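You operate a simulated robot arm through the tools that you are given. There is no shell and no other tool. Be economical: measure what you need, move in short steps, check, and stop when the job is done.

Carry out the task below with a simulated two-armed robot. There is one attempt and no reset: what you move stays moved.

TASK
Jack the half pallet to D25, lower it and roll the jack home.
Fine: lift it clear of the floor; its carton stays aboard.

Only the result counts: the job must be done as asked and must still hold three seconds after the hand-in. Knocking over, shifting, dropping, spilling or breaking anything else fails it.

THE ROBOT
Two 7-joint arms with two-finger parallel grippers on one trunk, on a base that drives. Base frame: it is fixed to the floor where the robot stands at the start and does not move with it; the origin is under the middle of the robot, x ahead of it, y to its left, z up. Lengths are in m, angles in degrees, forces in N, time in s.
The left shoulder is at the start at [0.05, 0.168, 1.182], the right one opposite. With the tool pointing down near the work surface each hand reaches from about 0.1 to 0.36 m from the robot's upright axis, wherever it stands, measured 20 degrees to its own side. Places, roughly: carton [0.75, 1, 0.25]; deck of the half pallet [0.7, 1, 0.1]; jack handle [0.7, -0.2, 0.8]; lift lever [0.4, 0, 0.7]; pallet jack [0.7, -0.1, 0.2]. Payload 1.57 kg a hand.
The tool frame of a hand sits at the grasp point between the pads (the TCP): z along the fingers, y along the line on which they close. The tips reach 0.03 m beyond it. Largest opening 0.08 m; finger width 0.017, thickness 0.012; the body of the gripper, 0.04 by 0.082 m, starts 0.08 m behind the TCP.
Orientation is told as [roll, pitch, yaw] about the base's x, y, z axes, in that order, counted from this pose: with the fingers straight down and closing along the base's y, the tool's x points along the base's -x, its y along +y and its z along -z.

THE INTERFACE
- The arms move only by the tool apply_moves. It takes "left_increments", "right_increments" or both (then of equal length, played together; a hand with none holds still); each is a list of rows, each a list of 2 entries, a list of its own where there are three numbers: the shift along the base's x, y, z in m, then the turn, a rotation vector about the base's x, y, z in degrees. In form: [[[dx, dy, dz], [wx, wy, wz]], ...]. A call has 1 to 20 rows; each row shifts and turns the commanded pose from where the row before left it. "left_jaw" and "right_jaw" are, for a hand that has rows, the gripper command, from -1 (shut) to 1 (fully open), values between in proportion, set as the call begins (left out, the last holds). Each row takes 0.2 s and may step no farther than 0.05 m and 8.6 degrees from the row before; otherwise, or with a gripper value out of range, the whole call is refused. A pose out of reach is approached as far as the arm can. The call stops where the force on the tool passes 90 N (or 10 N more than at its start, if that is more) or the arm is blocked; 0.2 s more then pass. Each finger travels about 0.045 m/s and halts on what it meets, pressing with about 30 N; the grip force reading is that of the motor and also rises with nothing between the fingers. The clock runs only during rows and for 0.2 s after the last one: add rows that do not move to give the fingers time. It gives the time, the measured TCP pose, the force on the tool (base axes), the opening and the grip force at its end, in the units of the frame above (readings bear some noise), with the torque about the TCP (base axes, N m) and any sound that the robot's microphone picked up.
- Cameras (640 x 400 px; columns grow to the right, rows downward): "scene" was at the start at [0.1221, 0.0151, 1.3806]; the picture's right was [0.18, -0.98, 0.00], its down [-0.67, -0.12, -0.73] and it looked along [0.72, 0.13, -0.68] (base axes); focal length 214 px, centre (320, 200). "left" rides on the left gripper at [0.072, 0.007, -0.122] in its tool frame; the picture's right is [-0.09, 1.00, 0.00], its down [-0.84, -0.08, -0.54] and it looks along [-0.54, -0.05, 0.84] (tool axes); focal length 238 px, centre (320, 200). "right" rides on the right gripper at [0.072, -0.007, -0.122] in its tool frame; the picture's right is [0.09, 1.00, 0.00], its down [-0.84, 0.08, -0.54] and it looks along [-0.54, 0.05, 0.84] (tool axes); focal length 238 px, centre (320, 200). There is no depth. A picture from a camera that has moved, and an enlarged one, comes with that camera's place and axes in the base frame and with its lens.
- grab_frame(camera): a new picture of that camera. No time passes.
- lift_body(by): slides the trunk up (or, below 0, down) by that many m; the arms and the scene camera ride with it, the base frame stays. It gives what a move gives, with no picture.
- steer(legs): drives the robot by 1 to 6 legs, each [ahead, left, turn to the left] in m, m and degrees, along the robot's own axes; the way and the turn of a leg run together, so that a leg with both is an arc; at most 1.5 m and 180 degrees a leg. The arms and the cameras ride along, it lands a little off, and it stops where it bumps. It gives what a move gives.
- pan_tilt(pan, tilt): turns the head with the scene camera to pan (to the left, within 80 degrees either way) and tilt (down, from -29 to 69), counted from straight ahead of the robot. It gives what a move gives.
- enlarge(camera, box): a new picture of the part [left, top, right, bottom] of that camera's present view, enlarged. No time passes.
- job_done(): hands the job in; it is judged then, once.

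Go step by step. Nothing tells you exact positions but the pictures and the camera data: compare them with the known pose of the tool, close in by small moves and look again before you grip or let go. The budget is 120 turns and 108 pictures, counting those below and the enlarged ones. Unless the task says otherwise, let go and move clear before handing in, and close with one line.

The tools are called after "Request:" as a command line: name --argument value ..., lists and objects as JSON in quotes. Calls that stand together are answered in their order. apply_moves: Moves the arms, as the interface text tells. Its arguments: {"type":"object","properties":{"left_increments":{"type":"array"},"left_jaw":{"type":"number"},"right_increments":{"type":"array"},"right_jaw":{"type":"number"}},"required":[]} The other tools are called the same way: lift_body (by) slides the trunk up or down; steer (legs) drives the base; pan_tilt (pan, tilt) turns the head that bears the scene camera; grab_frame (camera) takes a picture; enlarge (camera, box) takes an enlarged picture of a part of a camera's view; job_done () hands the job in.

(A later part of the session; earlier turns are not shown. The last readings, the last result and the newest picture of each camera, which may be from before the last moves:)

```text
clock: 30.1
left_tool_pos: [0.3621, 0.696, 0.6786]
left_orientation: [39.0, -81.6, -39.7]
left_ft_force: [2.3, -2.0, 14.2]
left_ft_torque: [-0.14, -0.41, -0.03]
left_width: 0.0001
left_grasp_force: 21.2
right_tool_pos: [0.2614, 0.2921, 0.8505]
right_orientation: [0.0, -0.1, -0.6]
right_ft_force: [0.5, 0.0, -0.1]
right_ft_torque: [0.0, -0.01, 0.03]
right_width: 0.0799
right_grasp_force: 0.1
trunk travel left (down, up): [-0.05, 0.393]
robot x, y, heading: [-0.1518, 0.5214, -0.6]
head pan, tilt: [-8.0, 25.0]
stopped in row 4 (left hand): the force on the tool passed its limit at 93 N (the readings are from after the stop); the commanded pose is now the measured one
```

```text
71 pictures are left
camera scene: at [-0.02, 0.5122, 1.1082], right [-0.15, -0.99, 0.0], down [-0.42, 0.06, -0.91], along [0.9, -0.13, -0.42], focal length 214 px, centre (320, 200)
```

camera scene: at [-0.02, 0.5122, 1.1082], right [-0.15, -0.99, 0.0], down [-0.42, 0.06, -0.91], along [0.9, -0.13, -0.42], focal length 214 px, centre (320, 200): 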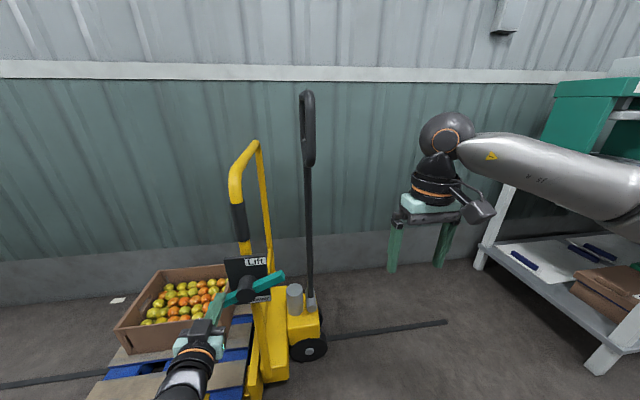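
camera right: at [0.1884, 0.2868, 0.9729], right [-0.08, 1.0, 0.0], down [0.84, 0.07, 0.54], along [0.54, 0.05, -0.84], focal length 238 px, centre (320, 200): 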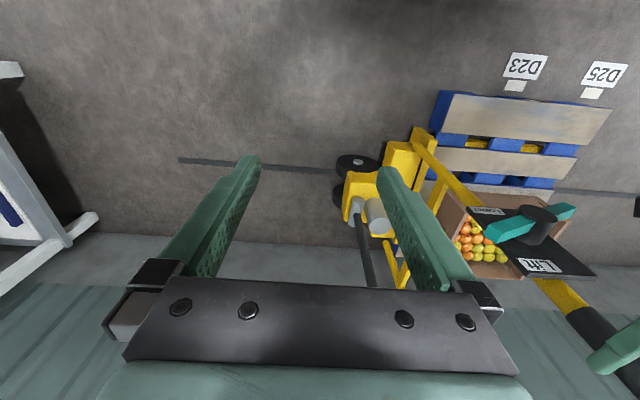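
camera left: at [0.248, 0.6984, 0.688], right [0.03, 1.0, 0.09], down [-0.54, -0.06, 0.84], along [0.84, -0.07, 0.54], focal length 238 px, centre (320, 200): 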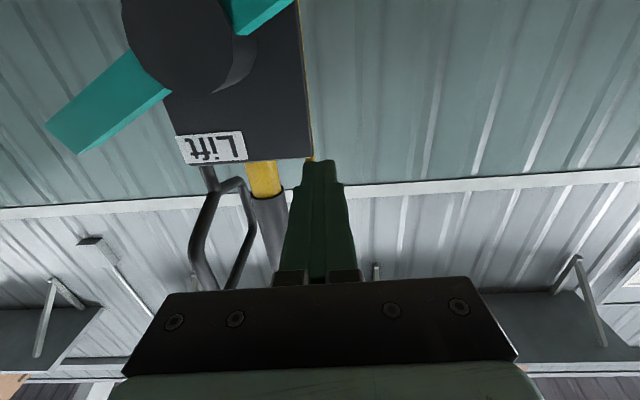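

The left hand is hung up on something when raising. I look closely before moving further.

Request:
enlarge --camera "scene" --box '[160, 240, 300, 400]'

Request:
enlarge --camera "right" --box '[480, 160, 640, 270]'

Request:
grab_frame --camera "left"

```text
2.50 times, centred on (230, 320) of scene
camera zoom: at [-0.02, 0.5122, 1.1082], right [-0.15, -0.99, 0.0], down [-0.42, 0.06, -0.91], along [0.9, -0.13, -0.42], focal length 536 px, centre (545, -100)
```

zoom: 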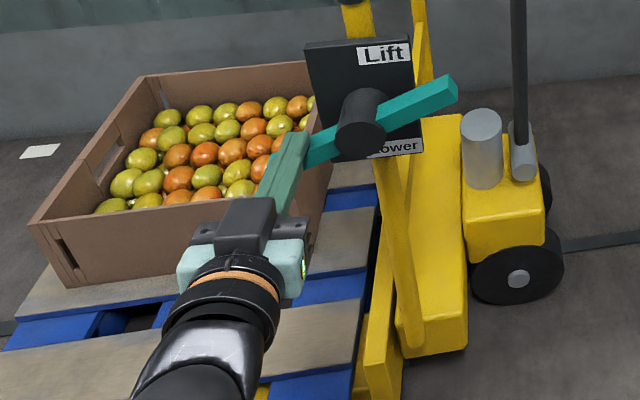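

```text
3.64 times, centred on (560, 215) of right
camera zoom: at [0.1882, 0.2858, 0.9728], right [-0.08, 1.0, 0.0], down [0.84, 0.07, 0.54], along [0.54, 0.05, -0.84], focal length 867 px, centre (-553, 146)
```

zoom: 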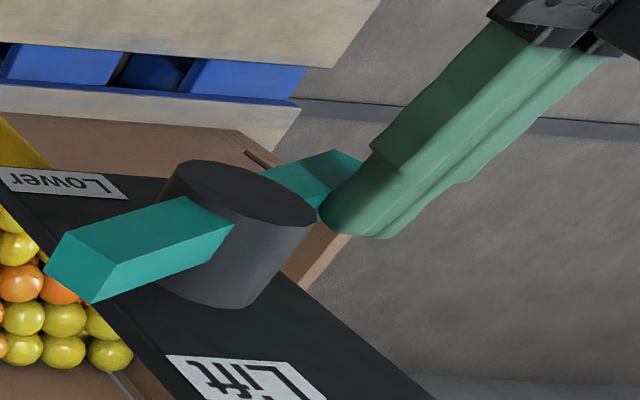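

```text
68 pictures are left
camera left: at [0.2334, 0.7089, 0.6222], right [0.03, 0.98, 0.18], down [-0.45, -0.15, 0.88], along [0.9, -0.11, 0.43], focal length 238 px, centre (320, 200)
```

left: 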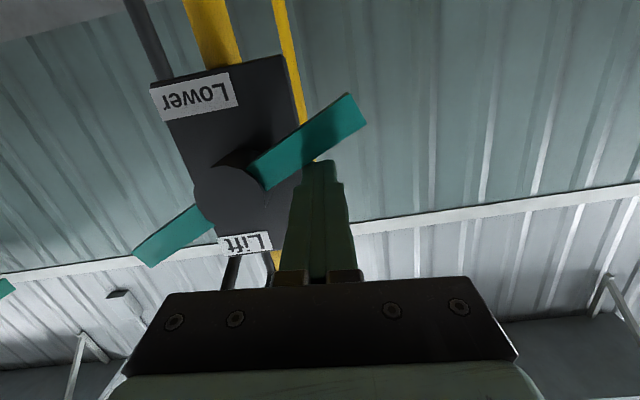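

Request:
apply_moves --left_increments '[[[0, 0, 0.01], [0, 0, 0]], [[0, 0, 0.01], [0, 0, 0]]]'

```text
clock: 30.7
left_tool_pos: [0.363, 0.6991, 0.6919]
left_orientation: [36.5, -80.7, -36.9]
left_ft_force: [-0.5, -0.9, 0.1]
left_ft_torque: [0.0, 0.01, 0.01]
left_width: 0.0
left_grasp_force: 21.4
right_tool_pos: [0.2629, 0.2923, 0.8501]
right_orientation: [0.0, 0.0, -0.6]
right_ft_force: [0.4, 0.4, -0.2]
right_ft_torque: [0.0, 0.02, 0.0]
right_width: 0.0799
right_grasp_force: 0.1
trunk travel left (down, up): [-0.05, 0.393]
robot x, y, heading: [-0.1479, 0.5261, -0.5]
head pan, tilt: [-8.0, 25.0]
```

Free now; retracting onward in gentler steps.

Request:
apply_moves --left_increments '[[[0, 0, 0.02], [0, 0, 0]], [[0, 0, 0.02], [0, 0, 0]], [[-0.02, 0, 0.02], [0, 0, 0]], [[-0.025, 0, 0.02], [0, 0, 0]], [[-0.025, 0, 0.025], [0, 8.2, 0]], [[-0.025, 0, 0.02], [0, 8.2, 0]], [[-0.02, 0, 0.02], [0, 8.2, 0]], [[-0.02, 0, 0.02], [0, 8.2, 0]], [[-0.02, 0, 0.02], [0, 8.2, 0]], [[-0.01, 0, 0.02], [0, 8.2, 0]], [[-0.01, 0, 0.02], [0, 8.2, 0]], [[0, 0, 0.02], [0, 8.2, 0]], [[0, 0, 0.02], [0, 8.2, 0]], [[0, 0, 0.01], [0, 7, 0]], [[0, 0, 0], [0, 0, 0]]]' --right_increments '[[[0, 0, 0], [0, 0, 0]], [[0, 0, 0], [0, 0, 0]], [[0, 0, 0], [0, 0, 0]], [[0, 0, 0], [0, 0, 0]], [[0, 0, -0.003], [0, -8.2, 0]], [[0, 0, -0.003], [0, -8.2, 0]], [[0, 0, -0.003], [0, -8.2, 0]], [[0, 0, -0.003], [0, -8.2, 0]], [[0, 0, -0.003], [0, -8.2, 0]], [[0, 0, -0.003], [0, -8.2, 0]], [[0, 0, -0.003], [0, -8.2, 0]], [[0, 0, -0.003], [0, -8.2, 0]], [[0, 0, 0], [0, -8.2, 0]], [[0, 0, 0], [0, -8.2, 0]], [[0, 0, 0], [0, -8, 0]]]'

Request:
grab_frame --camera "scene"

```text
clock: 32.0
left_tool_pos: [0.3086, 0.7172, 0.7935]
left_orientation: [39.0, -68.3, -36.5]
left_ft_force: [-0.4, 1.2, -0.4]
left_ft_torque: [0.0, -0.02, 0.03]
left_width: 0.0
left_grasp_force: 20.8
left hand out of reach, approached as far as the arm can: row 5, 6
right_tool_pos: [0.2613, 0.292, 0.8471]
right_orientation: [0.1, -9.8, -0.6]
right_ft_force: [-0.6, -0.3, 0.5]
right_ft_torque: [-0.01, -0.03, -0.01]
right_width: 0.08
right_grasp_force: 0.0
trunk travel left (down, up): [-0.05, 0.393]
robot x, y, heading: [-0.1534, 0.5257, -0.4]
head pan, tilt: [-8.0, 25.0]
stopped in row 6 (left hand): the arm was blocked; the commanded pose is now the measured one
```

```text
67 pictures are left
camera scene: at [-0.0192, 0.513, 1.1085], right [-0.15, -0.99, 0.0], down [-0.42, 0.06, -0.91], along [0.9, -0.13, -0.42], focal length 214 px, centre (320, 200)
```

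scene: 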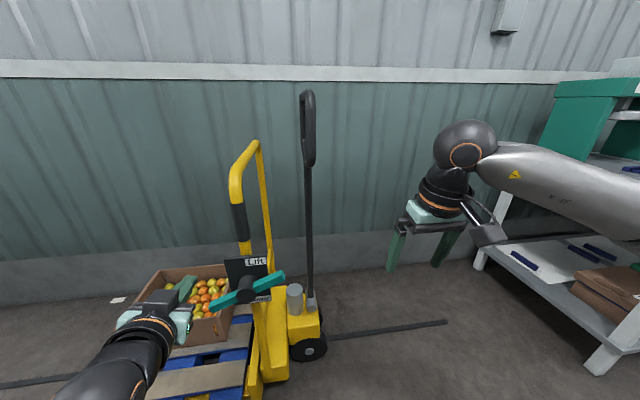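

Request:
apply_moves --left_increments '[[[0, -0.03, 0.02], [0, 0, 0]], [[0, -0.03, 0.02], [0, 0, 0]], [[0, -0.02, 0.02], [0, 0, 0]]]'

Request:
grab_frame --camera "left"

```text
clock: 32.7
left_tool_pos: [0.3097, 0.69, 0.7895]
left_orientation: [50.5, -58.2, -43.2]
left_ft_force: [-0.8, -0.5, -0.4]
left_ft_torque: [-0.01, 0.02, 0.0]
left_width: 0.0001
left_grasp_force: 20.9
right_tool_pos: [0.2621, 0.2915, 0.8466]
right_orientation: [0.1, -9.8, -0.6]
right_ft_force: [-0.1, 0.1, -0.3]
right_ft_torque: [0.01, 0.03, 0.02]
right_width: 0.0797
right_grasp_force: 0.1
trunk travel left (down, up): [-0.05, 0.393]
robot x, y, heading: [-0.1522, 0.5264, -0.4]
head pan, tilt: [-8.0, 25.0]
stopped in row 3 (left hand): the arm was blocked; the commanded pose is now the measured one
```

```text
66 pictures are left
camera left: at [0.1703, 0.6981, 0.7723], right [-0.01, 0.88, 0.48], down [-0.18, -0.48, 0.86], along [0.98, -0.08, 0.16], focal length 238 px, centre (320, 200)
```

left: 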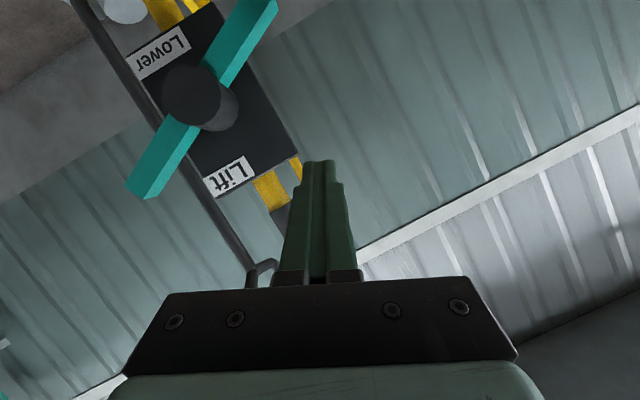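

Request:
pan_tilt --pan 35 --tilt 45

Request:
grab_frame --camera "scene"

```text
clock: 33.8
left_tool_pos: [0.3093, 0.6902, 0.7908]
left_orientation: [50.6, -58.2, -43.2]
left_ft_force: [-1.0, -0.2, 0.5]
left_ft_torque: [-0.01, -0.01, 0.01]
left_width: 0.0
left_grasp_force: 21.4
right_tool_pos: [0.2622, 0.293, 0.8463]
right_orientation: [0.1, -9.8, -0.5]
right_ft_force: [-0.2, 0.6, 0.4]
right_ft_torque: [-0.01, -0.01, -0.04]
right_width: 0.0799
right_grasp_force: 0.2
trunk travel left (down, up): [-0.05, 0.393]
robot x, y, heading: [-0.1505, 0.5276, -0.5]
head pan, tilt: [35.0, 45.0]
```

```text
65 pictures are left
camera scene: at [-0.0433, 0.5723, 1.0779], right [0.57, -0.82, 0.0], down [-0.58, -0.4, -0.71], along [0.58, 0.4, -0.71], focal length 214 px, centre (320, 200)
```

scene: 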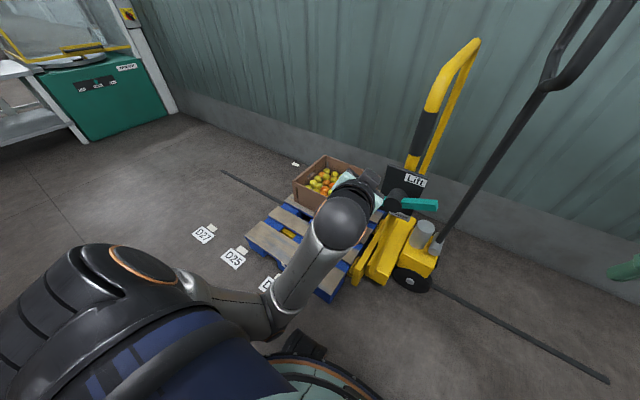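

The left elbow is folded low near the base and probably touches it. I raise the trunk to free it, then try a small upward move.

Request:
lift_body --by 0.15

Request:
apply_moves --left_increments '[[[0.01, 0, 0.03], [0, 0, 0]], [[0.01, 0, 0.03], [0, 0, 0]], [[0, 0, 0.03], [0, 0, 0]]]'

Request:
grab_frame --camera "scene"

```text
clock: 35.5
left_tool_pos: [0.3094, 0.6909, 0.9397]
left_orientation: [50.4, -58.2, -43.2]
left_ft_force: [0.6, -0.5, -0.4]
left_ft_torque: [0.01, 0.03, 0.01]
left_width: 0.0003
left_grasp_force: 21.4
right_tool_pos: [0.2612, 0.2911, 0.9977]
right_orientation: [0.1, -9.8, -0.5]
right_ft_force: [-0.1, 1.0, -0.3]
right_ft_torque: [0.0, 0.05, 0.0]
right_width: 0.0799
right_grasp_force: 0.1
trunk travel left (down, up): [-0.2, 0.243]
robot x, y, heading: [-0.1512, 0.5246, -0.3]
head pan, tilt: [35.0, 45.0]
```

```text
clock: 36.1
left_tool_pos: [0.3118, 0.7183, 0.896]
left_orientation: [44.9, -45.2, -36.4]
left_ft_force: [-0.3, 0.2, 0.2]
left_ft_torque: [0.04, 0.01, 0.0]
left_width: 0.0
left_grasp_force: 21.7
right_tool_pos: [0.2615, 0.2915, 0.9964]
right_orientation: [0.1, -9.7, -0.6]
right_ft_force: [-0.3, -0.6, 0.6]
right_ft_torque: [0.0, -0.03, 0.04]
right_width: 0.0799
right_grasp_force: 0.0
trunk travel left (down, up): [-0.2, 0.243]
robot x, y, heading: [-0.1494, 0.5221, -0.4]
head pan, tilt: [35.0, 45.0]
stopped in row 2 (left hand): the arm was blocked; the commanded pose is now the measured one
```

```text
64 pictures are left
camera scene: at [-0.0434, 0.5723, 1.2278], right [0.57, -0.82, 0.0], down [-0.58, -0.4, -0.71], along [0.58, 0.4, -0.71], focal length 214 px, centre (320, 200)
```

scene: 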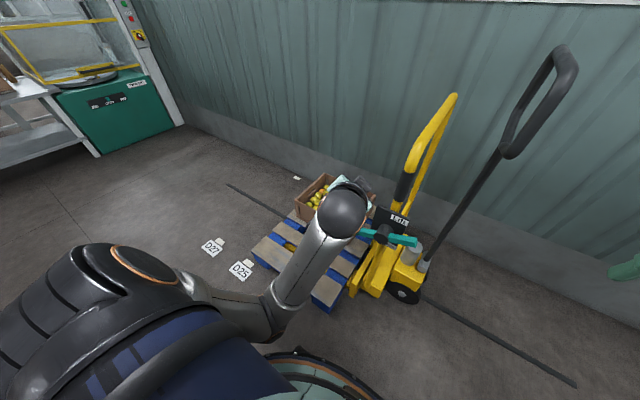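

Request:
apply_moves --left_increments '[[[0, -0.005, 0.0], [-3.4, 6.7, 1.9]], [[0, -0.005, 0.01], [-3.4, 6.7, 1.9]], [[0, -0.01, 0.015], [-3.4, 6.7, 1.9]], [[-0.005, -0.01, 0.025], [-3.4, 6.7, 1.9]], [[-0.005, -0.01, 0.025], [-3.4, 6.7, 1.9]], [[-0.01, -0.01, 0.025], [-3.4, 6.7, 1.9]], [[-0.01, -0.01, 0.025], [-3.4, 6.7, 1.9]], [[-0.01, -0.01, 0.025], [-3.4, 6.7, 1.9]]]'

Request:
grab_frame --camera "scene"

```text
clock: 36.8
left_tool_pos: [0.2794, 0.7717, 0.8236]
left_orientation: [36.5, -22.9, -21.7]
left_ft_force: [0.3, 0.0, -0.4]
left_ft_torque: [0.02, 0.01, 0.0]
left_width: 0.0
left_grasp_force: 21.4
left hand out of reach, approached as far as the arm can: row 3
right_tool_pos: [0.2615, 0.2913, 0.9973]
right_orientation: [0.2, -9.8, -0.6]
right_ft_force: [0.2, -0.6, -0.2]
right_ft_torque: [-0.04, 0.01, 0.01]
right_width: 0.0799
right_grasp_force: 0.0
trunk travel left (down, up): [-0.2, 0.243]
robot x, y, heading: [-0.1488, 0.5278, -0.3]
head pan, tilt: [35.0, 45.0]
stopped in row 3 (left hand): the arm was blocked; the commanded pose is now the measured one
```

```text
63 pictures are left
camera scene: at [-0.0434, 0.5722, 1.2279], right [0.57, -0.82, 0.0], down [-0.58, -0.4, -0.71], along [0.58, 0.4, -0.71], focal length 214 px, centre (320, 200)
```

scene: 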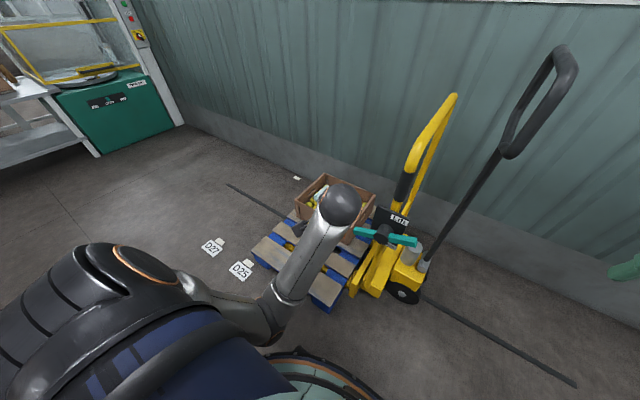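

Request:
apply_moves --left_increments '[[[-0.017, -0.015, -0.008], [-5.2, 4.75, 2.2]], [[-0.017, -0.015, -0.008], [-5.2, 4.75, 2.2]], [[-0.017, -0.015, -0.008], [-5.2, 4.75, 2.2]], [[-0.017, -0.015, -0.008], [-5.2, 4.75, 2.2]], [[-0.017, -0.015, -0.008], [-5.2, 4.75, 2.2]], [[-0.017, -0.015, -0.008], [-5.2, 4.75, 2.2]]]'

Request:
grab_frame --camera "scene"

```text
clock: 37.3
left_tool_pos: [0.2554, 0.833, 0.8238]
left_orientation: [42.1, -15.9, -15.5]
left_ft_force: [0.2, 0.0, -0.1]
left_ft_torque: [0.01, -0.05, -0.02]
left_width: 0.0
left_grasp_force: 21.3
left hand out of reach, approached as far as the arm can: row 2
right_tool_pos: [0.2613, 0.2923, 0.9972]
right_orientation: [0.1, -9.9, -0.6]
right_ft_force: [0.4, 0.3, -1.3]
right_ft_torque: [-0.02, 0.0, 0.0]
right_width: 0.0799
right_grasp_force: 0.2
trunk travel left (down, up): [-0.2, 0.243]
robot x, y, heading: [-0.15, 0.5296, -0.1]
head pan, tilt: [35.0, 45.0]
stopped in row 2 (left hand): the arm was blocked; the commanded pose is now the measured one
```

```text
62 pictures are left
camera scene: at [-0.0433, 0.5722, 1.2279], right [0.57, -0.82, 0.0], down [-0.58, -0.4, -0.71], along [0.58, 0.4, -0.71], focal length 214 px, centre (320, 200)
```

scene: 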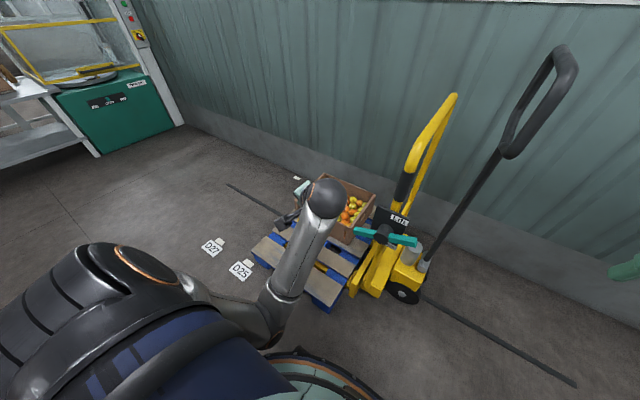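

Request:
apply_moves --left_increments '[[[0.02, 0.01, 0.01], [0, 0, 0]], [[0.02, 0.01, 0.02], [0, 0, 0]], [[0.02, 0.01, 0.02], [0, 0, 0]], [[0.02, 0.01, 0.02], [0, 0, 0]]]'

```text
clock: 38.0
left_tool_pos: [0.2544, 0.852, 0.7815]
left_orientation: [39.0, -4.9, -15.2]
left_ft_force: [0.3, -0.9, -0.2]
left_ft_torque: [-0.03, -0.02, 0.03]
left_width: 0.0
left_grasp_force: 21.1
right_tool_pos: [0.2611, 0.2928, 0.9957]
right_orientation: [0.1, -9.8, -0.6]
right_ft_force: [0.3, 0.6, -0.2]
right_ft_torque: [0.01, -0.02, 0.01]
right_width: 0.0802
right_grasp_force: 0.0
trunk travel left (down, up): [-0.2, 0.243]
robot x, y, heading: [-0.152, 0.5271, -0.5]
head pan, tilt: [35.0, 45.0]
stopped in row 3 (left hand): the arm was blocked; the commanded pose is now the measured one
```

Request:
apply_moves --left_increments '[[[0, -0.015, -0.005], [-6.5, 0.8, 2.5]], [[0, -0.02, -0.005], [-6.5, 0.8, 2.5]], [[0, -0.02, -0.005], [-6.5, 0.8, 2.5]], [[0, -0.02, -0.005], [-6.5, 0.8, 2.5]], [[0, -0.02, -0.003], [-6.5, 0.8, 2.5]], [[0, -0.02, 0], [-6.5, 0.8, 2.5]]]'

Request:
grab_frame --camera "scene"

```text
clock: 38.6
left_tool_pos: [0.2239, 0.8929, 0.7603]
left_orientation: [37.9, 1.0, -6.8]
left_ft_force: [0.5, 0.3, 0.2]
left_ft_torque: [0.0, -0.01, 0.0]
left_width: 0.0001
left_grasp_force: 21.5
right_tool_pos: [0.2624, 0.2911, 0.9961]
right_orientation: [0.1, -9.8, -0.6]
right_ft_force: [0.0, -0.3, -0.8]
right_ft_torque: [0.0, 0.01, 0.01]
right_width: 0.0801
right_grasp_force: 0.1
trunk travel left (down, up): [-0.2, 0.243]
robot x, y, heading: [-0.1521, 0.5257, -0.4]
head pan, tilt: [35.0, 45.0]
stopped in row 3 (left hand): the arm was blocked; the commanded pose is now the measured one
```

```text
61 pictures are left
camera scene: at [-0.0434, 0.5722, 1.2279], right [0.57, -0.82, 0.0], down [-0.58, -0.4, -0.71], along [0.58, 0.4, -0.71], focal length 214 px, centre (320, 200)
```

scene: 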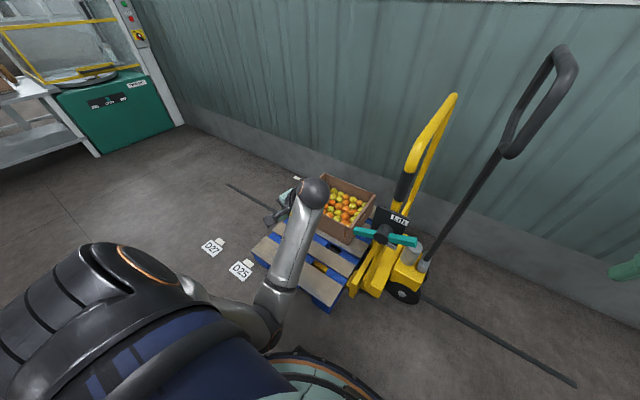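

Request:
apply_moves --left_increments '[[[0, 0, 0.004], [0, 0, 0]], [[0, 0, 0.004], [0, 0, 0]], [[0, 0, 0.004], [0, 0, 0]], [[0, 0, 0.004], [0, 0, 0]], [[0, 0, 0.004], [0, 0, 0]], [[0, 0, 0.004], [0, 0, 0]]]'

```text
clock: 40.2
left_tool_pos: [0.2168, 0.9157, 0.7878]
left_orientation: [41.7, 2.7, -5.5]
left_ft_force: [-1.0, -0.2, -0.1]
left_ft_torque: [-0.03, 0.02, 0.02]
left_width: 0.0003
left_grasp_force: 21.3
right_tool_pos: [0.2636, 0.2929, 0.9975]
right_orientation: [0.1, -9.9, -0.7]
right_ft_force: [0.2, -0.7, 1.4]
right_ft_torque: [-0.01, 0.0, 0.01]
right_width: 0.0801
right_grasp_force: 0.0
trunk travel left (down, up): [-0.2, 0.243]
robot x, y, heading: [-0.1515, 0.5262, -0.3]
head pan, tilt: [35.0, 45.0]
stopped in row 6 (left hand): the arm was blocked; the commanded pose is now the measured one
```

Request:
pan_tilt --pan 30 --tilt 69

Request:
grab_frame --camera "scene"

Request:
grab_frame --camera "right"

```text
clock: 41.0
left_tool_pos: [0.2159, 0.9161, 0.7875]
left_orientation: [41.8, 2.7, -5.4]
left_ft_force: [0.1, -0.2, 0.2]
left_ft_torque: [0.02, 0.01, -0.02]
left_width: 0.0
left_grasp_force: 21.1
right_tool_pos: [0.2615, 0.2922, 0.997]
right_orientation: [0.0, -9.8, -0.6]
right_ft_force: [0.0, -0.1, -0.7]
right_ft_torque: [-0.02, -0.01, 0.03]
right_width: 0.0801
right_grasp_force: 0.1
trunk travel left (down, up): [-0.2, 0.243]
robot x, y, heading: [-0.1502, 0.5264, -0.5]
head pan, tilt: [30.0, 68.8]
```

```text
60 pictures are left
camera scene: at [-0.0617, 0.5538, 1.199], right [0.49, -0.87, 0.0], down [-0.81, -0.46, -0.36], along [0.32, 0.18, -0.93], focal length 214 px, centre (320, 200)
```

scene: 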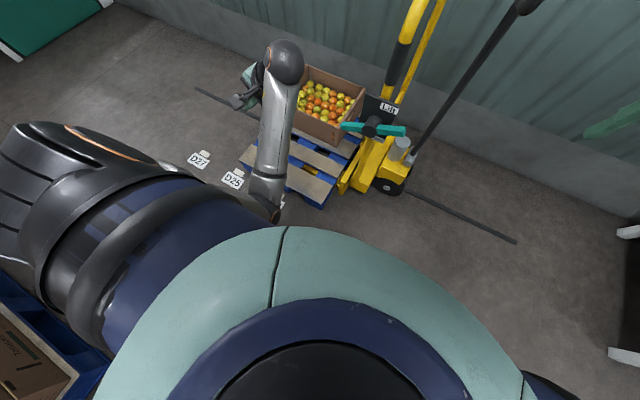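

```text
59 pictures are left
camera right: at [0.1694, 0.2862, 1.1057], right [-0.08, 1.0, -0.01], down [0.73, 0.07, 0.68], along [0.68, 0.04, -0.74], focal length 238 px, centre (320, 200)
```

right: 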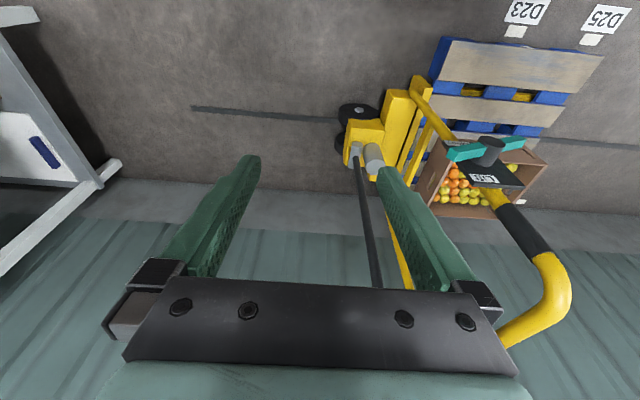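

The left elbow is tucked against the chest, which is what blocks it. Extending the hand forward should draw the elbow out.

Request:
apply_moves --left_increments '[[[0.012, 0.006, 0], [0, 0, 0]], [[0.012, 0.006, 0], [0, 0, 0]], [[0.012, 0.006, 0], [0, 0, 0]], [[0.012, 0.006, 0], [0, 0, 0]], [[0.012, 0.006, 0], [0, 0, 0]], [[0.012, 0.006, 0], [0, 0, 0]]]'

Request:
grab_frame --camera "scene"

```text
clock: 42.4
left_tool_pos: [0.2875, 0.9517, 0.7877]
left_orientation: [41.7, 2.6, -5.5]
left_ft_force: [0.3, -0.4, -0.4]
left_ft_torque: [-0.03, -0.03, -0.01]
left_width: 0.0
left_grasp_force: 21.2
right_tool_pos: [0.2621, 0.2911, 0.9974]
right_orientation: [0.1, -9.8, -0.6]
right_ft_force: [-0.2, -0.1, 0.2]
right_ft_torque: [-0.01, 0.03, 0.01]
right_width: 0.0802
right_grasp_force: 0.0
trunk travel left (down, up): [-0.2, 0.243]
robot x, y, heading: [-0.1518, 0.527, -0.3]
head pan, tilt: [30.0, 68.8]
```

```text
58 pictures are left
camera scene: at [-0.0617, 0.5538, 1.199], right [0.49, -0.87, 0.0], down [-0.81, -0.46, -0.36], along [0.32, 0.18, -0.93], focal length 214 px, centre (320, 200)
```

scene: 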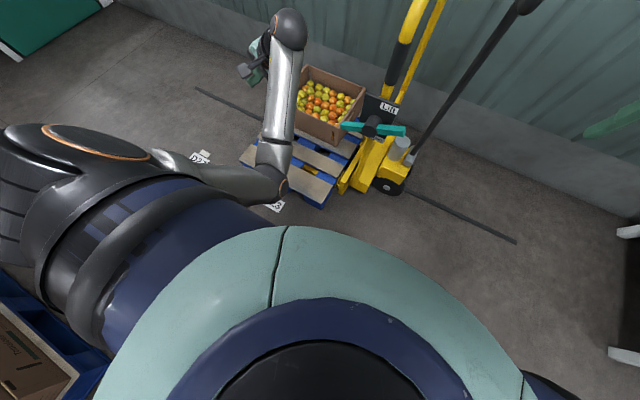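

Request:
apply_moves --left_increments '[[[0.01, 0, 0.015], [0, 0, 0]], [[0.01, 0, 0.025], [0, 0, 0]], [[0.01, 0, 0.03], [0, 0, 0]], [[0, 0, 0.03], [-4, 0, 0.5]], [[0, -0.005, 0.03], [-5, 0, 0.5]], [[0, -0.005, 0.03], [-5, 0, 0.5]], [[0, -0.005, 0.02], [-6, 0, 0.5]], [[0, -0.005, 0.02], [-6, 0, 1]], [[0, -0.005, 0.02], [-6, 0, 1]], [[0, -0.005, 0.02], [-6, 0, 1]]]'

Request:
grab_frame --camera "scene"

```text
clock: 44.6
left_tool_pos: [0.3183, 0.9227, 1.0288]
left_orientation: [3.6, 0.2, -1.2]
left_ft_force: [0.1, 0.6, 0.0]
left_ft_torque: [0.02, -0.01, -0.04]
left_width: 0.0
left_grasp_force: 21.1
right_tool_pos: [0.2622, 0.2916, 0.9967]
right_orientation: [0.2, -9.9, -0.6]
right_ft_force: [-0.5, -1.0, 0.0]
right_ft_torque: [0.01, -0.01, 0.02]
right_width: 0.08
right_grasp_force: 0.1
trunk travel left (down, up): [-0.2, 0.243]
robot x, y, heading: [-0.1513, 0.526, -0.5]
head pan, tilt: [30.0, 68.8]
```

```text
57 pictures are left
camera scene: at [-0.0619, 0.5538, 1.199], right [0.49, -0.87, 0.0], down [-0.81, -0.46, -0.36], along [0.32, 0.18, -0.93], focal length 214 px, centre (320, 200)
```

scene: 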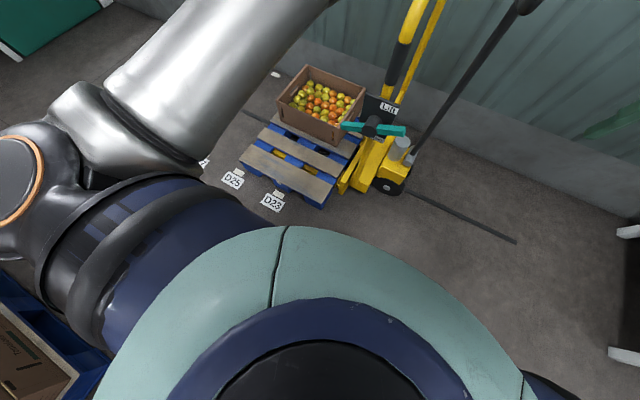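

Freed: the left arm is now elbow-up. I park it a bit closer and turn the right hand to point forward.

Request:
apply_moves --left_increments '[[[-0.015, 0, 0.005], [0, 0, 0]], [[-0.015, 0, 0.005], [0, 0, 0]], [[-0.015, 0, 0.005], [0, 0, 0]], [[-0.015, 0, 0.005], [0, 0, 0]], [[-0.01, 0, 0.005], [0, 0, 0]], [[-0.01, 0, 0.005], [0, 0, 0]], [[0, 0, 0], [0, 0, 0]], [[0, 0, 0], [0, 0, 0]], [[0, 0, 0], [0, 0, 0]], [[0, 0, 0], [0, 0, 0]]]' --right_increments '[[[0.005, 0, -0.014], [0, -8, 0]], [[0.005, 0, -0.014], [0, -8, 0]], [[0.005, 0, -0.014], [0, -8, 0]], [[0.005, 0, -0.014], [0, -8, 0]], [[0.005, 0, -0.014], [0, -8, 0]], [[0.005, 0, -0.014], [0, -8, 0]], [[0.005, 0, -0.014], [0, -8, 0]], [[0.005, 0, -0.014], [0, -8, 0]], [[0.005, 0, -0.014], [0, -8, 0]], [[0.005, 0, -0.014], [0, -8, 0]]]'

Request:
pan_tilt --pan -10 --tilt 35

Request:
grab_frame --camera "scene"

```text
clock: 46.8
left_tool_pos: [0.2403, 0.923, 1.0576]
left_orientation: [3.7, 0.2, -1.2]
left_ft_force: [-0.1, 0.5, 0.0]
left_ft_torque: [0.0, 0.02, 0.0]
left_width: 0.0
left_grasp_force: 21.6
right_tool_pos: [0.3024, 0.2949, 0.9089]
right_orientation: [1.1, -64.1, -1.1]
right_ft_force: [-0.5, -0.4, -0.2]
right_ft_torque: [-0.03, -0.02, 0.0]
right_width: 0.0799
right_grasp_force: 0.0
right hand out of reach, approached as far as the arm can: row 7, 8, 9, 10
trunk travel left (down, up): [-0.2, 0.243]
robot x, y, heading: [-0.1485, 0.5258, -0.4]
head pan, tilt: [30.0, 68.8]
```

```text
clock: 47.9
left_tool_pos: [0.2385, 0.9225, 1.0578]
left_orientation: [3.8, 0.3, -1.3]
left_ft_force: [-0.2, 0.4, 1.4]
left_ft_torque: [-0.01, -0.02, 0.0]
left_width: 0.0003
left_grasp_force: 21.3
right_tool_pos: [0.3023, 0.2933, 0.9086]
right_orientation: [1.1, -64.1, -0.9]
right_ft_force: [-0.4, -0.3, -0.5]
right_ft_torque: [0.02, 0.01, 0.01]
right_width: 0.0798
right_grasp_force: 0.1
trunk travel left (down, up): [-0.2, 0.243]
robot x, y, heading: [-0.1518, 0.527, -0.4]
head pan, tilt: [-10.0, 35.0]
```

```text
56 pictures are left
camera scene: at [-0.0237, 0.5103, 1.2426], right [-0.18, -0.98, 0.0], down [-0.56, 0.1, -0.82], along [0.81, -0.15, -0.57], focal length 214 px, centre (320, 200)
```

scene: 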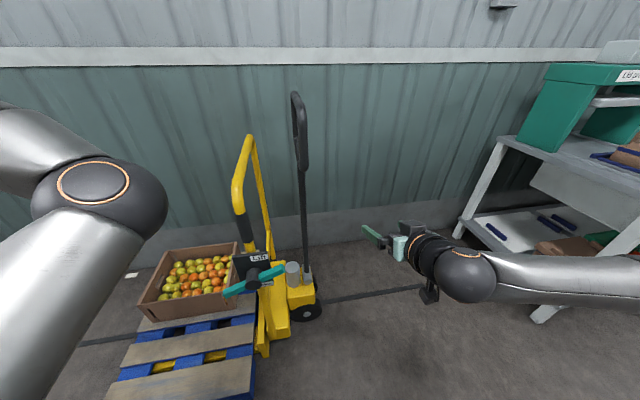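

Request:
steer --legs '[[0, -0.11, 0], [0.2, 0, 0]]'

Request:
grab_frame --camera "scene"

Request:
grab_frame --camera "right"

```text
clock: 50.7
left_tool_pos: [0.4373, 0.8112, 1.0572]
left_orientation: [3.7, 0.1, -1.3]
left_ft_force: [0.4, 0.5, -0.4]
left_ft_torque: [0.01, 0.02, 0.02]
left_width: 0.0001
left_grasp_force: 21.9
right_tool_pos: [0.4994, 0.1826, 0.9088]
right_orientation: [1.2, -63.9, -0.9]
right_ft_force: [-0.9, 0.2, -0.7]
right_ft_torque: [0.01, 0.0, 0.0]
right_width: 0.0802
right_grasp_force: 0.1
trunk travel left (down, up): [-0.2, 0.243]
robot x, y, heading: [0.0434, 0.4129, -0.5]
head pan, tilt: [-10.0, 35.0]
```

```text
55 pictures are left
camera scene: at [0.1733, 0.3984, 1.2426], right [-0.18, -0.98, 0.0], down [-0.56, 0.1, -0.82], along [0.81, -0.15, -0.57], focal length 214 px, centre (320, 200)
```

scene: 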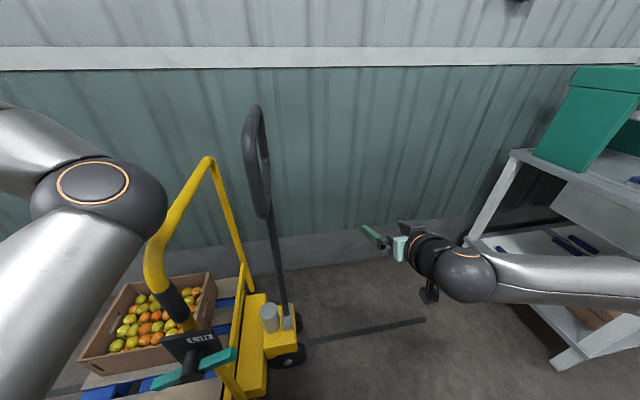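

```text
54 pictures are left
camera right: at [0.3572, 0.1763, 0.8982], right [-0.04, 1.0, -0.07], down [-0.12, 0.07, 0.99], along [0.99, 0.05, 0.12], focal length 238 px, centre (320, 200)
```

right: 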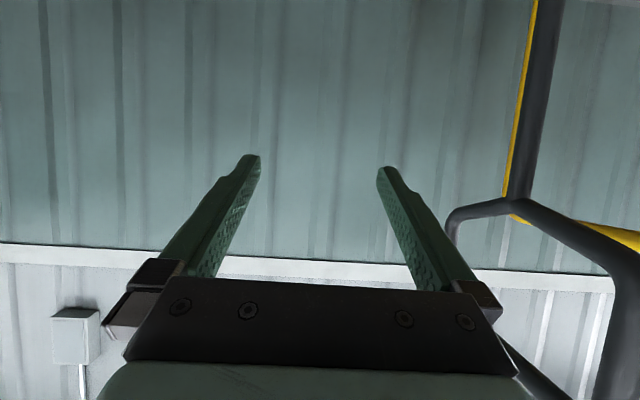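

The tiller shaft is at about [0.645, 0.445] between z 0.35 and 0.9. I lower the trunk a little and bring the open right hand in front of the shaft at z≈0.74.

Request:
lift_body --by -0.1

Request:
apply_moves --right_increments '[[[0.01, 0.04, -0.01], [0, 0, 0]], [[0.01, 0.04, -0.01], [0, 0, 0]], [[0.01, 0.045, -0.01], [0, 0, 0]], [[0.01, 0.045, -0.01], [0, 0, 0]], [[0.005, 0.045, -0.01], [0, 0, 0]], [[0.005, 0.045, -0.01], [0, 0, 0]]]' --right_jaw 1

Request:
grab_frame --camera "right"

Request:
grab_frame --camera "scene"

```text
clock: 52.1
left_tool_pos: [0.4364, 0.8093, 0.9571]
left_orientation: [3.7, 0.2, -1.3]
left_ft_force: [0.2, 0.8, 0.1]
left_ft_torque: [0.0, -0.02, -0.03]
left_width: 0.0
left_grasp_force: 21.2
right_tool_pos: [0.4979, 0.1819, 0.8098]
right_orientation: [1.1, -64.1, -1.0]
right_ft_force: [-0.2, 0.7, 0.7]
right_ft_torque: [0.02, 0.0, 0.0]
right_width: 0.0803
right_grasp_force: 0.1
trunk travel left (down, up): [-0.1, 0.343]
robot x, y, heading: [0.0443, 0.4121, -0.7]
head pan, tilt: [-10.0, 35.0]
```

```text
clock: 53.5
left_tool_pos: [0.4355, 0.8108, 0.9571]
left_orientation: [3.6, 0.1, -1.3]
left_ft_force: [0.1, 0.1, -0.1]
left_ft_torque: [0.0, -0.01, 0.02]
left_width: 0.0001
left_grasp_force: 21.4
right_tool_pos: [0.5504, 0.4445, 0.7471]
right_orientation: [0.9, -64.0, -1.1]
right_ft_force: [0.5, 0.5, 0.0]
right_ft_torque: [0.01, 0.02, 0.02]
right_width: 0.0799
right_grasp_force: 0.0
trunk travel left (down, up): [-0.1, 0.343]
robot x, y, heading: [0.0449, 0.4107, -0.3]
head pan, tilt: [-10.0, 35.0]
```

```text
53 pictures are left
camera right: at [0.4083, 0.4385, 0.7373], right [-0.04, 1.0, -0.07], down [-0.12, 0.07, 0.99], along [0.99, 0.05, 0.12], focal length 238 px, centre (320, 200)
```

right: 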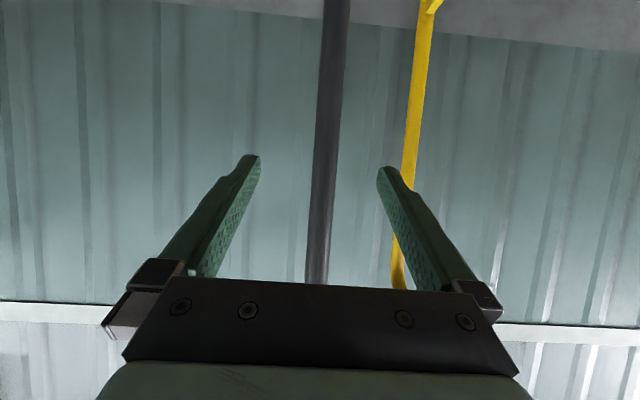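

```text
52 pictures are left
camera scene: at [0.173, 0.3984, 1.1427], right [-0.18, -0.98, 0.0], down [-0.56, 0.1, -0.82], along [0.81, -0.15, -0.57], focal length 214 px, centre (320, 200)
```

scene: 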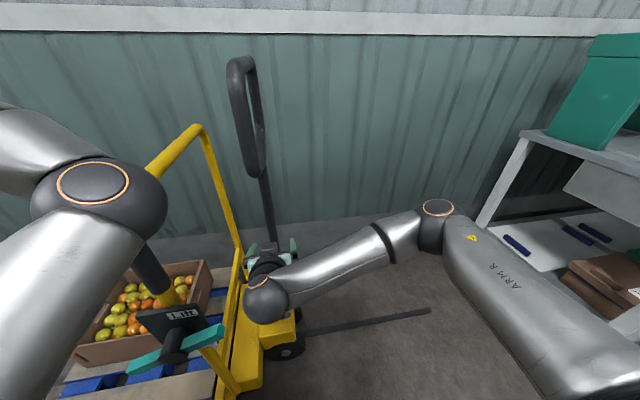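

The shaft is centred between the fingers; I advance to enclose it.

Request:
apply_moves --right_increments '[[[0.03, 0.002, 0], [0, 0, 0]], [[0.03, 0.002, 0], [0, 0, 0]], [[0.03, 0, 0], [0, 0, 0]], [[0, 0, 0], [0, 0, 0]]]'

Request:
grab_frame --camera "right"

Request:
enlarge --camera "scene" --box '[190, 190, 350, 350]'

```text
clock: 54.5
left_tool_pos: [0.4359, 0.8112, 0.9583]
left_orientation: [3.7, 0.2, -1.3]
left_ft_force: [-0.5, -0.4, -0.3]
left_ft_torque: [-0.02, 0.0, 0.0]
left_width: 0.0
left_grasp_force: 21.1
right_tool_pos: [0.637, 0.4489, 0.7477]
right_orientation: [1.2, -64.1, -1.0]
right_ft_force: [0.5, 0.7, -0.1]
right_ft_torque: [-0.02, -0.03, 0.01]
right_width: 0.0801
right_grasp_force: 0.1
trunk travel left (down, up): [-0.1, 0.343]
robot x, y, heading: [0.0448, 0.4161, -0.3]
head pan, tilt: [-10.0, 35.0]
```

```text
51 pictures are left
camera right: at [0.4969, 0.4422, 0.7376], right [-0.04, 1.0, -0.07], down [-0.12, 0.07, 0.99], along [0.99, 0.05, 0.12], focal length 238 px, centre (320, 200)
```

right: 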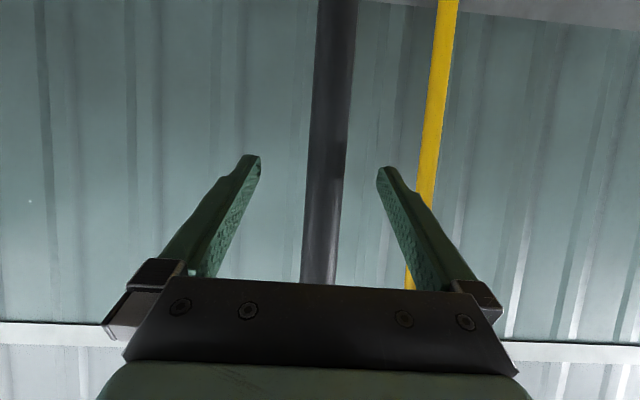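

```text
2.50 times, centred on (270, 270) of scene
camera zoom: at [0.173, 0.3984, 1.1427], right [-0.18, -0.98, 0.0], down [-0.56, 0.1, -0.82], along [0.81, -0.15, -0.57], focal length 536 px, centre (445, 25)
```

zoom: 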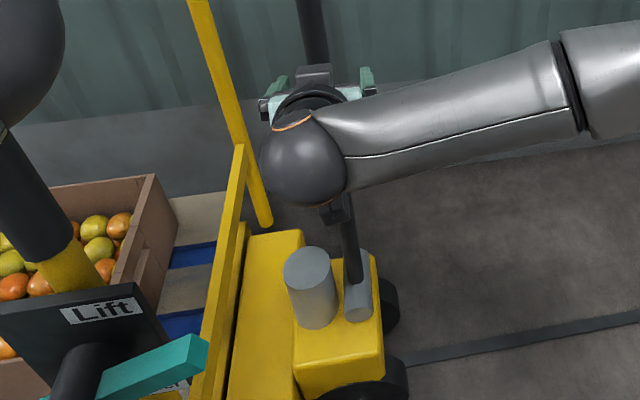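

By its change in size the shaft is nearer x≈0.69, so I go 0.05 further.

Request:
apply_moves --right_increments '[[[0.02, 0, 0], [0, 0, 0]], [[0.02, 0, 0], [0, 0, 0]], [[0.012, 0, 0], [0, 0, 0]], [[0, 0, 0], [0, 0, 0]]]'

Request:
grab_frame --camera "right"

```text
clock: 55.5
left_tool_pos: [0.436, 0.8112, 0.958]
left_orientation: [3.7, 0.3, -1.3]
left_ft_force: [0.3, 1.0, 0.0]
left_ft_torque: [0.0, -0.02, -0.02]
left_width: 0.0
left_grasp_force: 21.0
right_tool_pos: [0.6931, 0.4474, 0.7482]
right_orientation: [1.1, -64.0, -1.1]
right_ft_force: [0.2, 0.2, 0.4]
right_ft_torque: [-0.01, -0.02, -0.01]
right_width: 0.0802
right_grasp_force: 0.0
trunk travel left (down, up): [-0.1, 0.343]
robot x, y, heading: [0.0465, 0.413, -0.4]
head pan, tilt: [-10.0, 35.0]
```

```text
49 pictures are left
camera right: at [0.551, 0.4406, 0.7382], right [-0.04, 1.0, -0.07], down [-0.12, 0.07, 0.99], along [0.99, 0.05, 0.12], focal length 238 px, centre (320, 200)
```

right: 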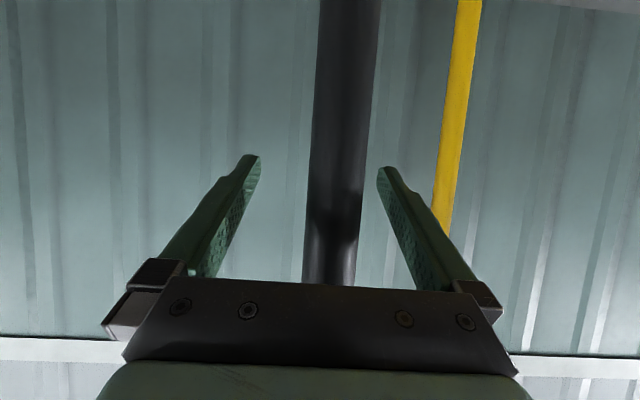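

The newest view puts the shaft at x≈0.647, just behind the pads. I back up slightly and cage it loosely.

Request:
apply_moves --right_increments '[[[-0.02, 0, 0], [0, 0, 0]], [[-0.015, -0.003, 0], [0, 0, 0]], [[0, 0, 0], [0, 0, 0]], [[0, 0, 0], [0, 0, 0]], [[0, 0, 0], [0, 0, 0]]]' --right_jaw 0.125

Request:
grab_frame --camera "right"

```text
clock: 56.7
left_tool_pos: [0.4345, 0.8108, 0.9571]
left_orientation: [3.8, 0.2, -1.3]
left_ft_force: [-0.2, 1.1, -0.1]
left_ft_torque: [0.02, 0.01, 0.0]
left_width: 0.0002
left_grasp_force: 21.5
right_tool_pos: [0.6576, 0.4431, 0.749]
right_orientation: [1.1, -64.0, -1.0]
right_ft_force: [-0.6, 0.4, 0.1]
right_ft_torque: [-0.01, 0.01, -0.04]
right_width: 0.0457
right_grasp_force: 0.7
trunk travel left (down, up): [-0.1, 0.343]
robot x, y, heading: [0.0443, 0.4174, -0.4]
head pan, tilt: [-10.0, 35.0]
```

```text
48 pictures are left
camera right: at [0.5154, 0.4365, 0.7381], right [-0.04, 1.0, -0.07], down [-0.12, 0.07, 0.99], along [0.99, 0.05, 0.12], focal length 238 px, centre (320, 200)
```

right: 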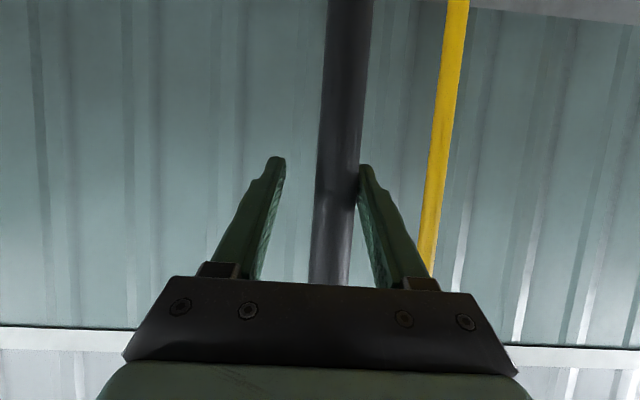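

Caged. Now a gentle pull of the tiller to the right, away from the forks.

Request:
apply_moves --right_increments '[[[0, -0.02, 0], [0, 0, 0]], [[0, -0.02, 0], [0, 0, 0]], [[0, -0.02, -0.002], [0, 0, 0]], [[0, -0.02, -0.004], [0, 0, 0]]]'

Request:
grab_frame --camera "scene"

```text
clock: 57.7
left_tool_pos: [0.4363, 0.8107, 0.9562]
left_orientation: [3.8, 0.1, -1.3]
left_ft_force: [0.0, 0.9, 0.1]
left_ft_torque: [0.01, 0.03, 0.0]
left_width: 0.0
left_grasp_force: 21.5
right_tool_pos: [0.6565, 0.3641, 0.7435]
right_orientation: [1.1, -64.2, -1.1]
right_ft_force: [0.6, 3.3, 2.4]
right_ft_torque: [0.07, -0.06, 0.0]
right_width: 0.0476
right_grasp_force: 2.1
trunk travel left (down, up): [-0.1, 0.343]
robot x, y, heading: [0.045, 0.4117, -0.4]
head pan, tilt: [-10.0, 35.0]
```

```text
47 pictures are left
camera scene: at [0.1729, 0.3983, 1.1427], right [-0.18, -0.98, 0.0], down [-0.56, 0.1, -0.82], along [0.81, -0.15, -0.57], focal length 214 px, centre (320, 200)
```

scene: 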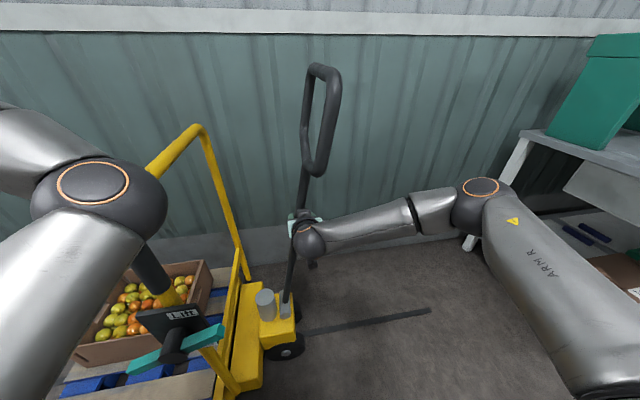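

The tiller pivots freely and the jack stays put. I continue the stroke.

Request:
apply_moves --right_increments '[[[0, -0.025, -0.006], [0, 0, 0]], [[0, -0.025, -0.008], [0, 0, 0]], [[0, -0.025, -0.01], [0, 0, 0]], [[0, -0.025, -0.012], [0, 0, 0]], [[0, -0.025, -0.014], [0, 0, 0]]]'

Request:
grab_frame --camera "scene"

```text
clock: 58.9
left_tool_pos: [0.4356, 0.8117, 0.9577]
left_orientation: [3.6, 0.0, -1.3]
left_ft_force: [0.2, 0.5, 0.2]
left_ft_torque: [-0.03, 0.03, -0.02]
left_width: 0.0001
left_grasp_force: 21.0
right_tool_pos: [0.6583, 0.2649, 0.708]
right_orientation: [1.3, -64.2, -1.0]
right_ft_force: [0.0, 7.0, 4.6]
right_ft_torque: [0.24, 0.03, 0.13]
right_width: 0.0511
right_grasp_force: 3.3
right hand out of reach, approached as far as the arm can: row 5
trunk travel left (down, up): [-0.1, 0.343]
robot x, y, heading: [0.0448, 0.4126, -0.6]
head pan, tilt: [-10.0, 35.0]
```

```text
46 pictures are left
camera scene: at [0.1726, 0.399, 1.1428], right [-0.18, -0.98, 0.0], down [-0.56, 0.1, -0.82], along [0.81, -0.15, -0.57], focal length 214 px, centre (320, 200)
```

scene: 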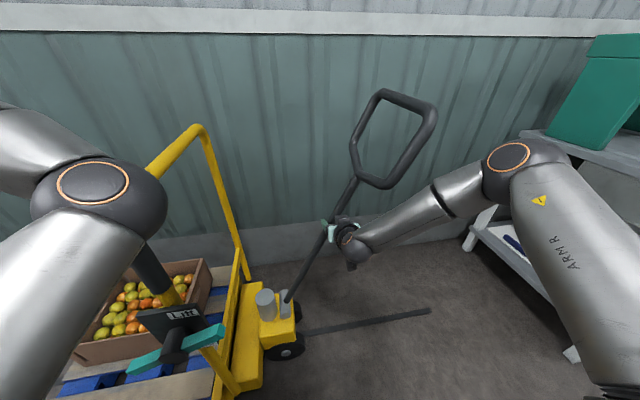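

Request:
enlarge --camera "scene" --box '[60, 250, 320, 400]'

Request:
steer --legs '[[0, -0.07, 0]]'

Request:
grab_frame --camera "scene"

```text
2.46 times, centred on (190, 325) of scene
camera zoom: at [0.1726, 0.399, 1.1428], right [-0.18, -0.98, 0.0], down [-0.56, 0.1, -0.82], along [0.81, -0.15, -0.57], focal length 528 px, centre (640, -108)
```

zoom: 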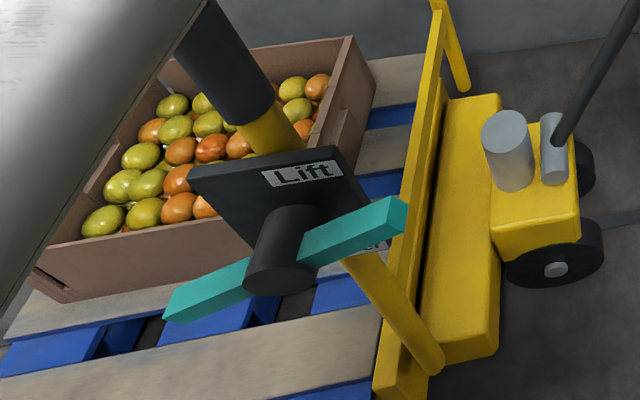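

```text
clock: 60.0
left_tool_pos: [0.4311, 0.7642, 0.9571]
left_orientation: [3.6, 0.2, -0.7]
left_ft_force: [-0.2, 0.3, 0.1]
left_ft_torque: [-0.01, 0.04, -0.01]
left_width: 0.0001
left_grasp_force: 21.7
right_tool_pos: [0.6553, 0.2555, 0.7193]
right_orientation: [5.6, -64.6, 0.3]
right_ft_force: [1.8, 13.3, 2.2]
right_ft_torque: [0.27, 0.15, 0.05]
right_width: 0.0567
right_grasp_force: 6.5
trunk travel left (down, up): [-0.1, 0.343]
robot x, y, heading: [0.0452, 0.3647, 0.1]
head pan, tilt: [-10.0, 35.0]
stopped in leg 1: the force on the tool passed its limit at 97 N (the readings are from after the stop); the commanded pose is now the measured one
```

```text
44 pictures are left
camera scene: at [0.1731, 0.3497, 1.1427], right [-0.17, -0.98, 0.0], down [-0.56, 0.1, -0.82], along [0.81, -0.14, -0.57], focal length 214 px, centre (320, 200)
```

scene: 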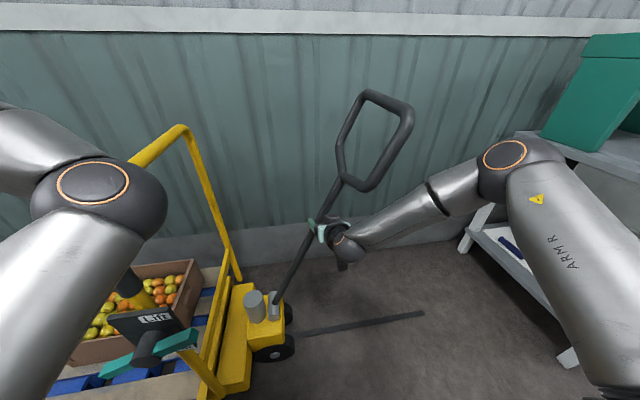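

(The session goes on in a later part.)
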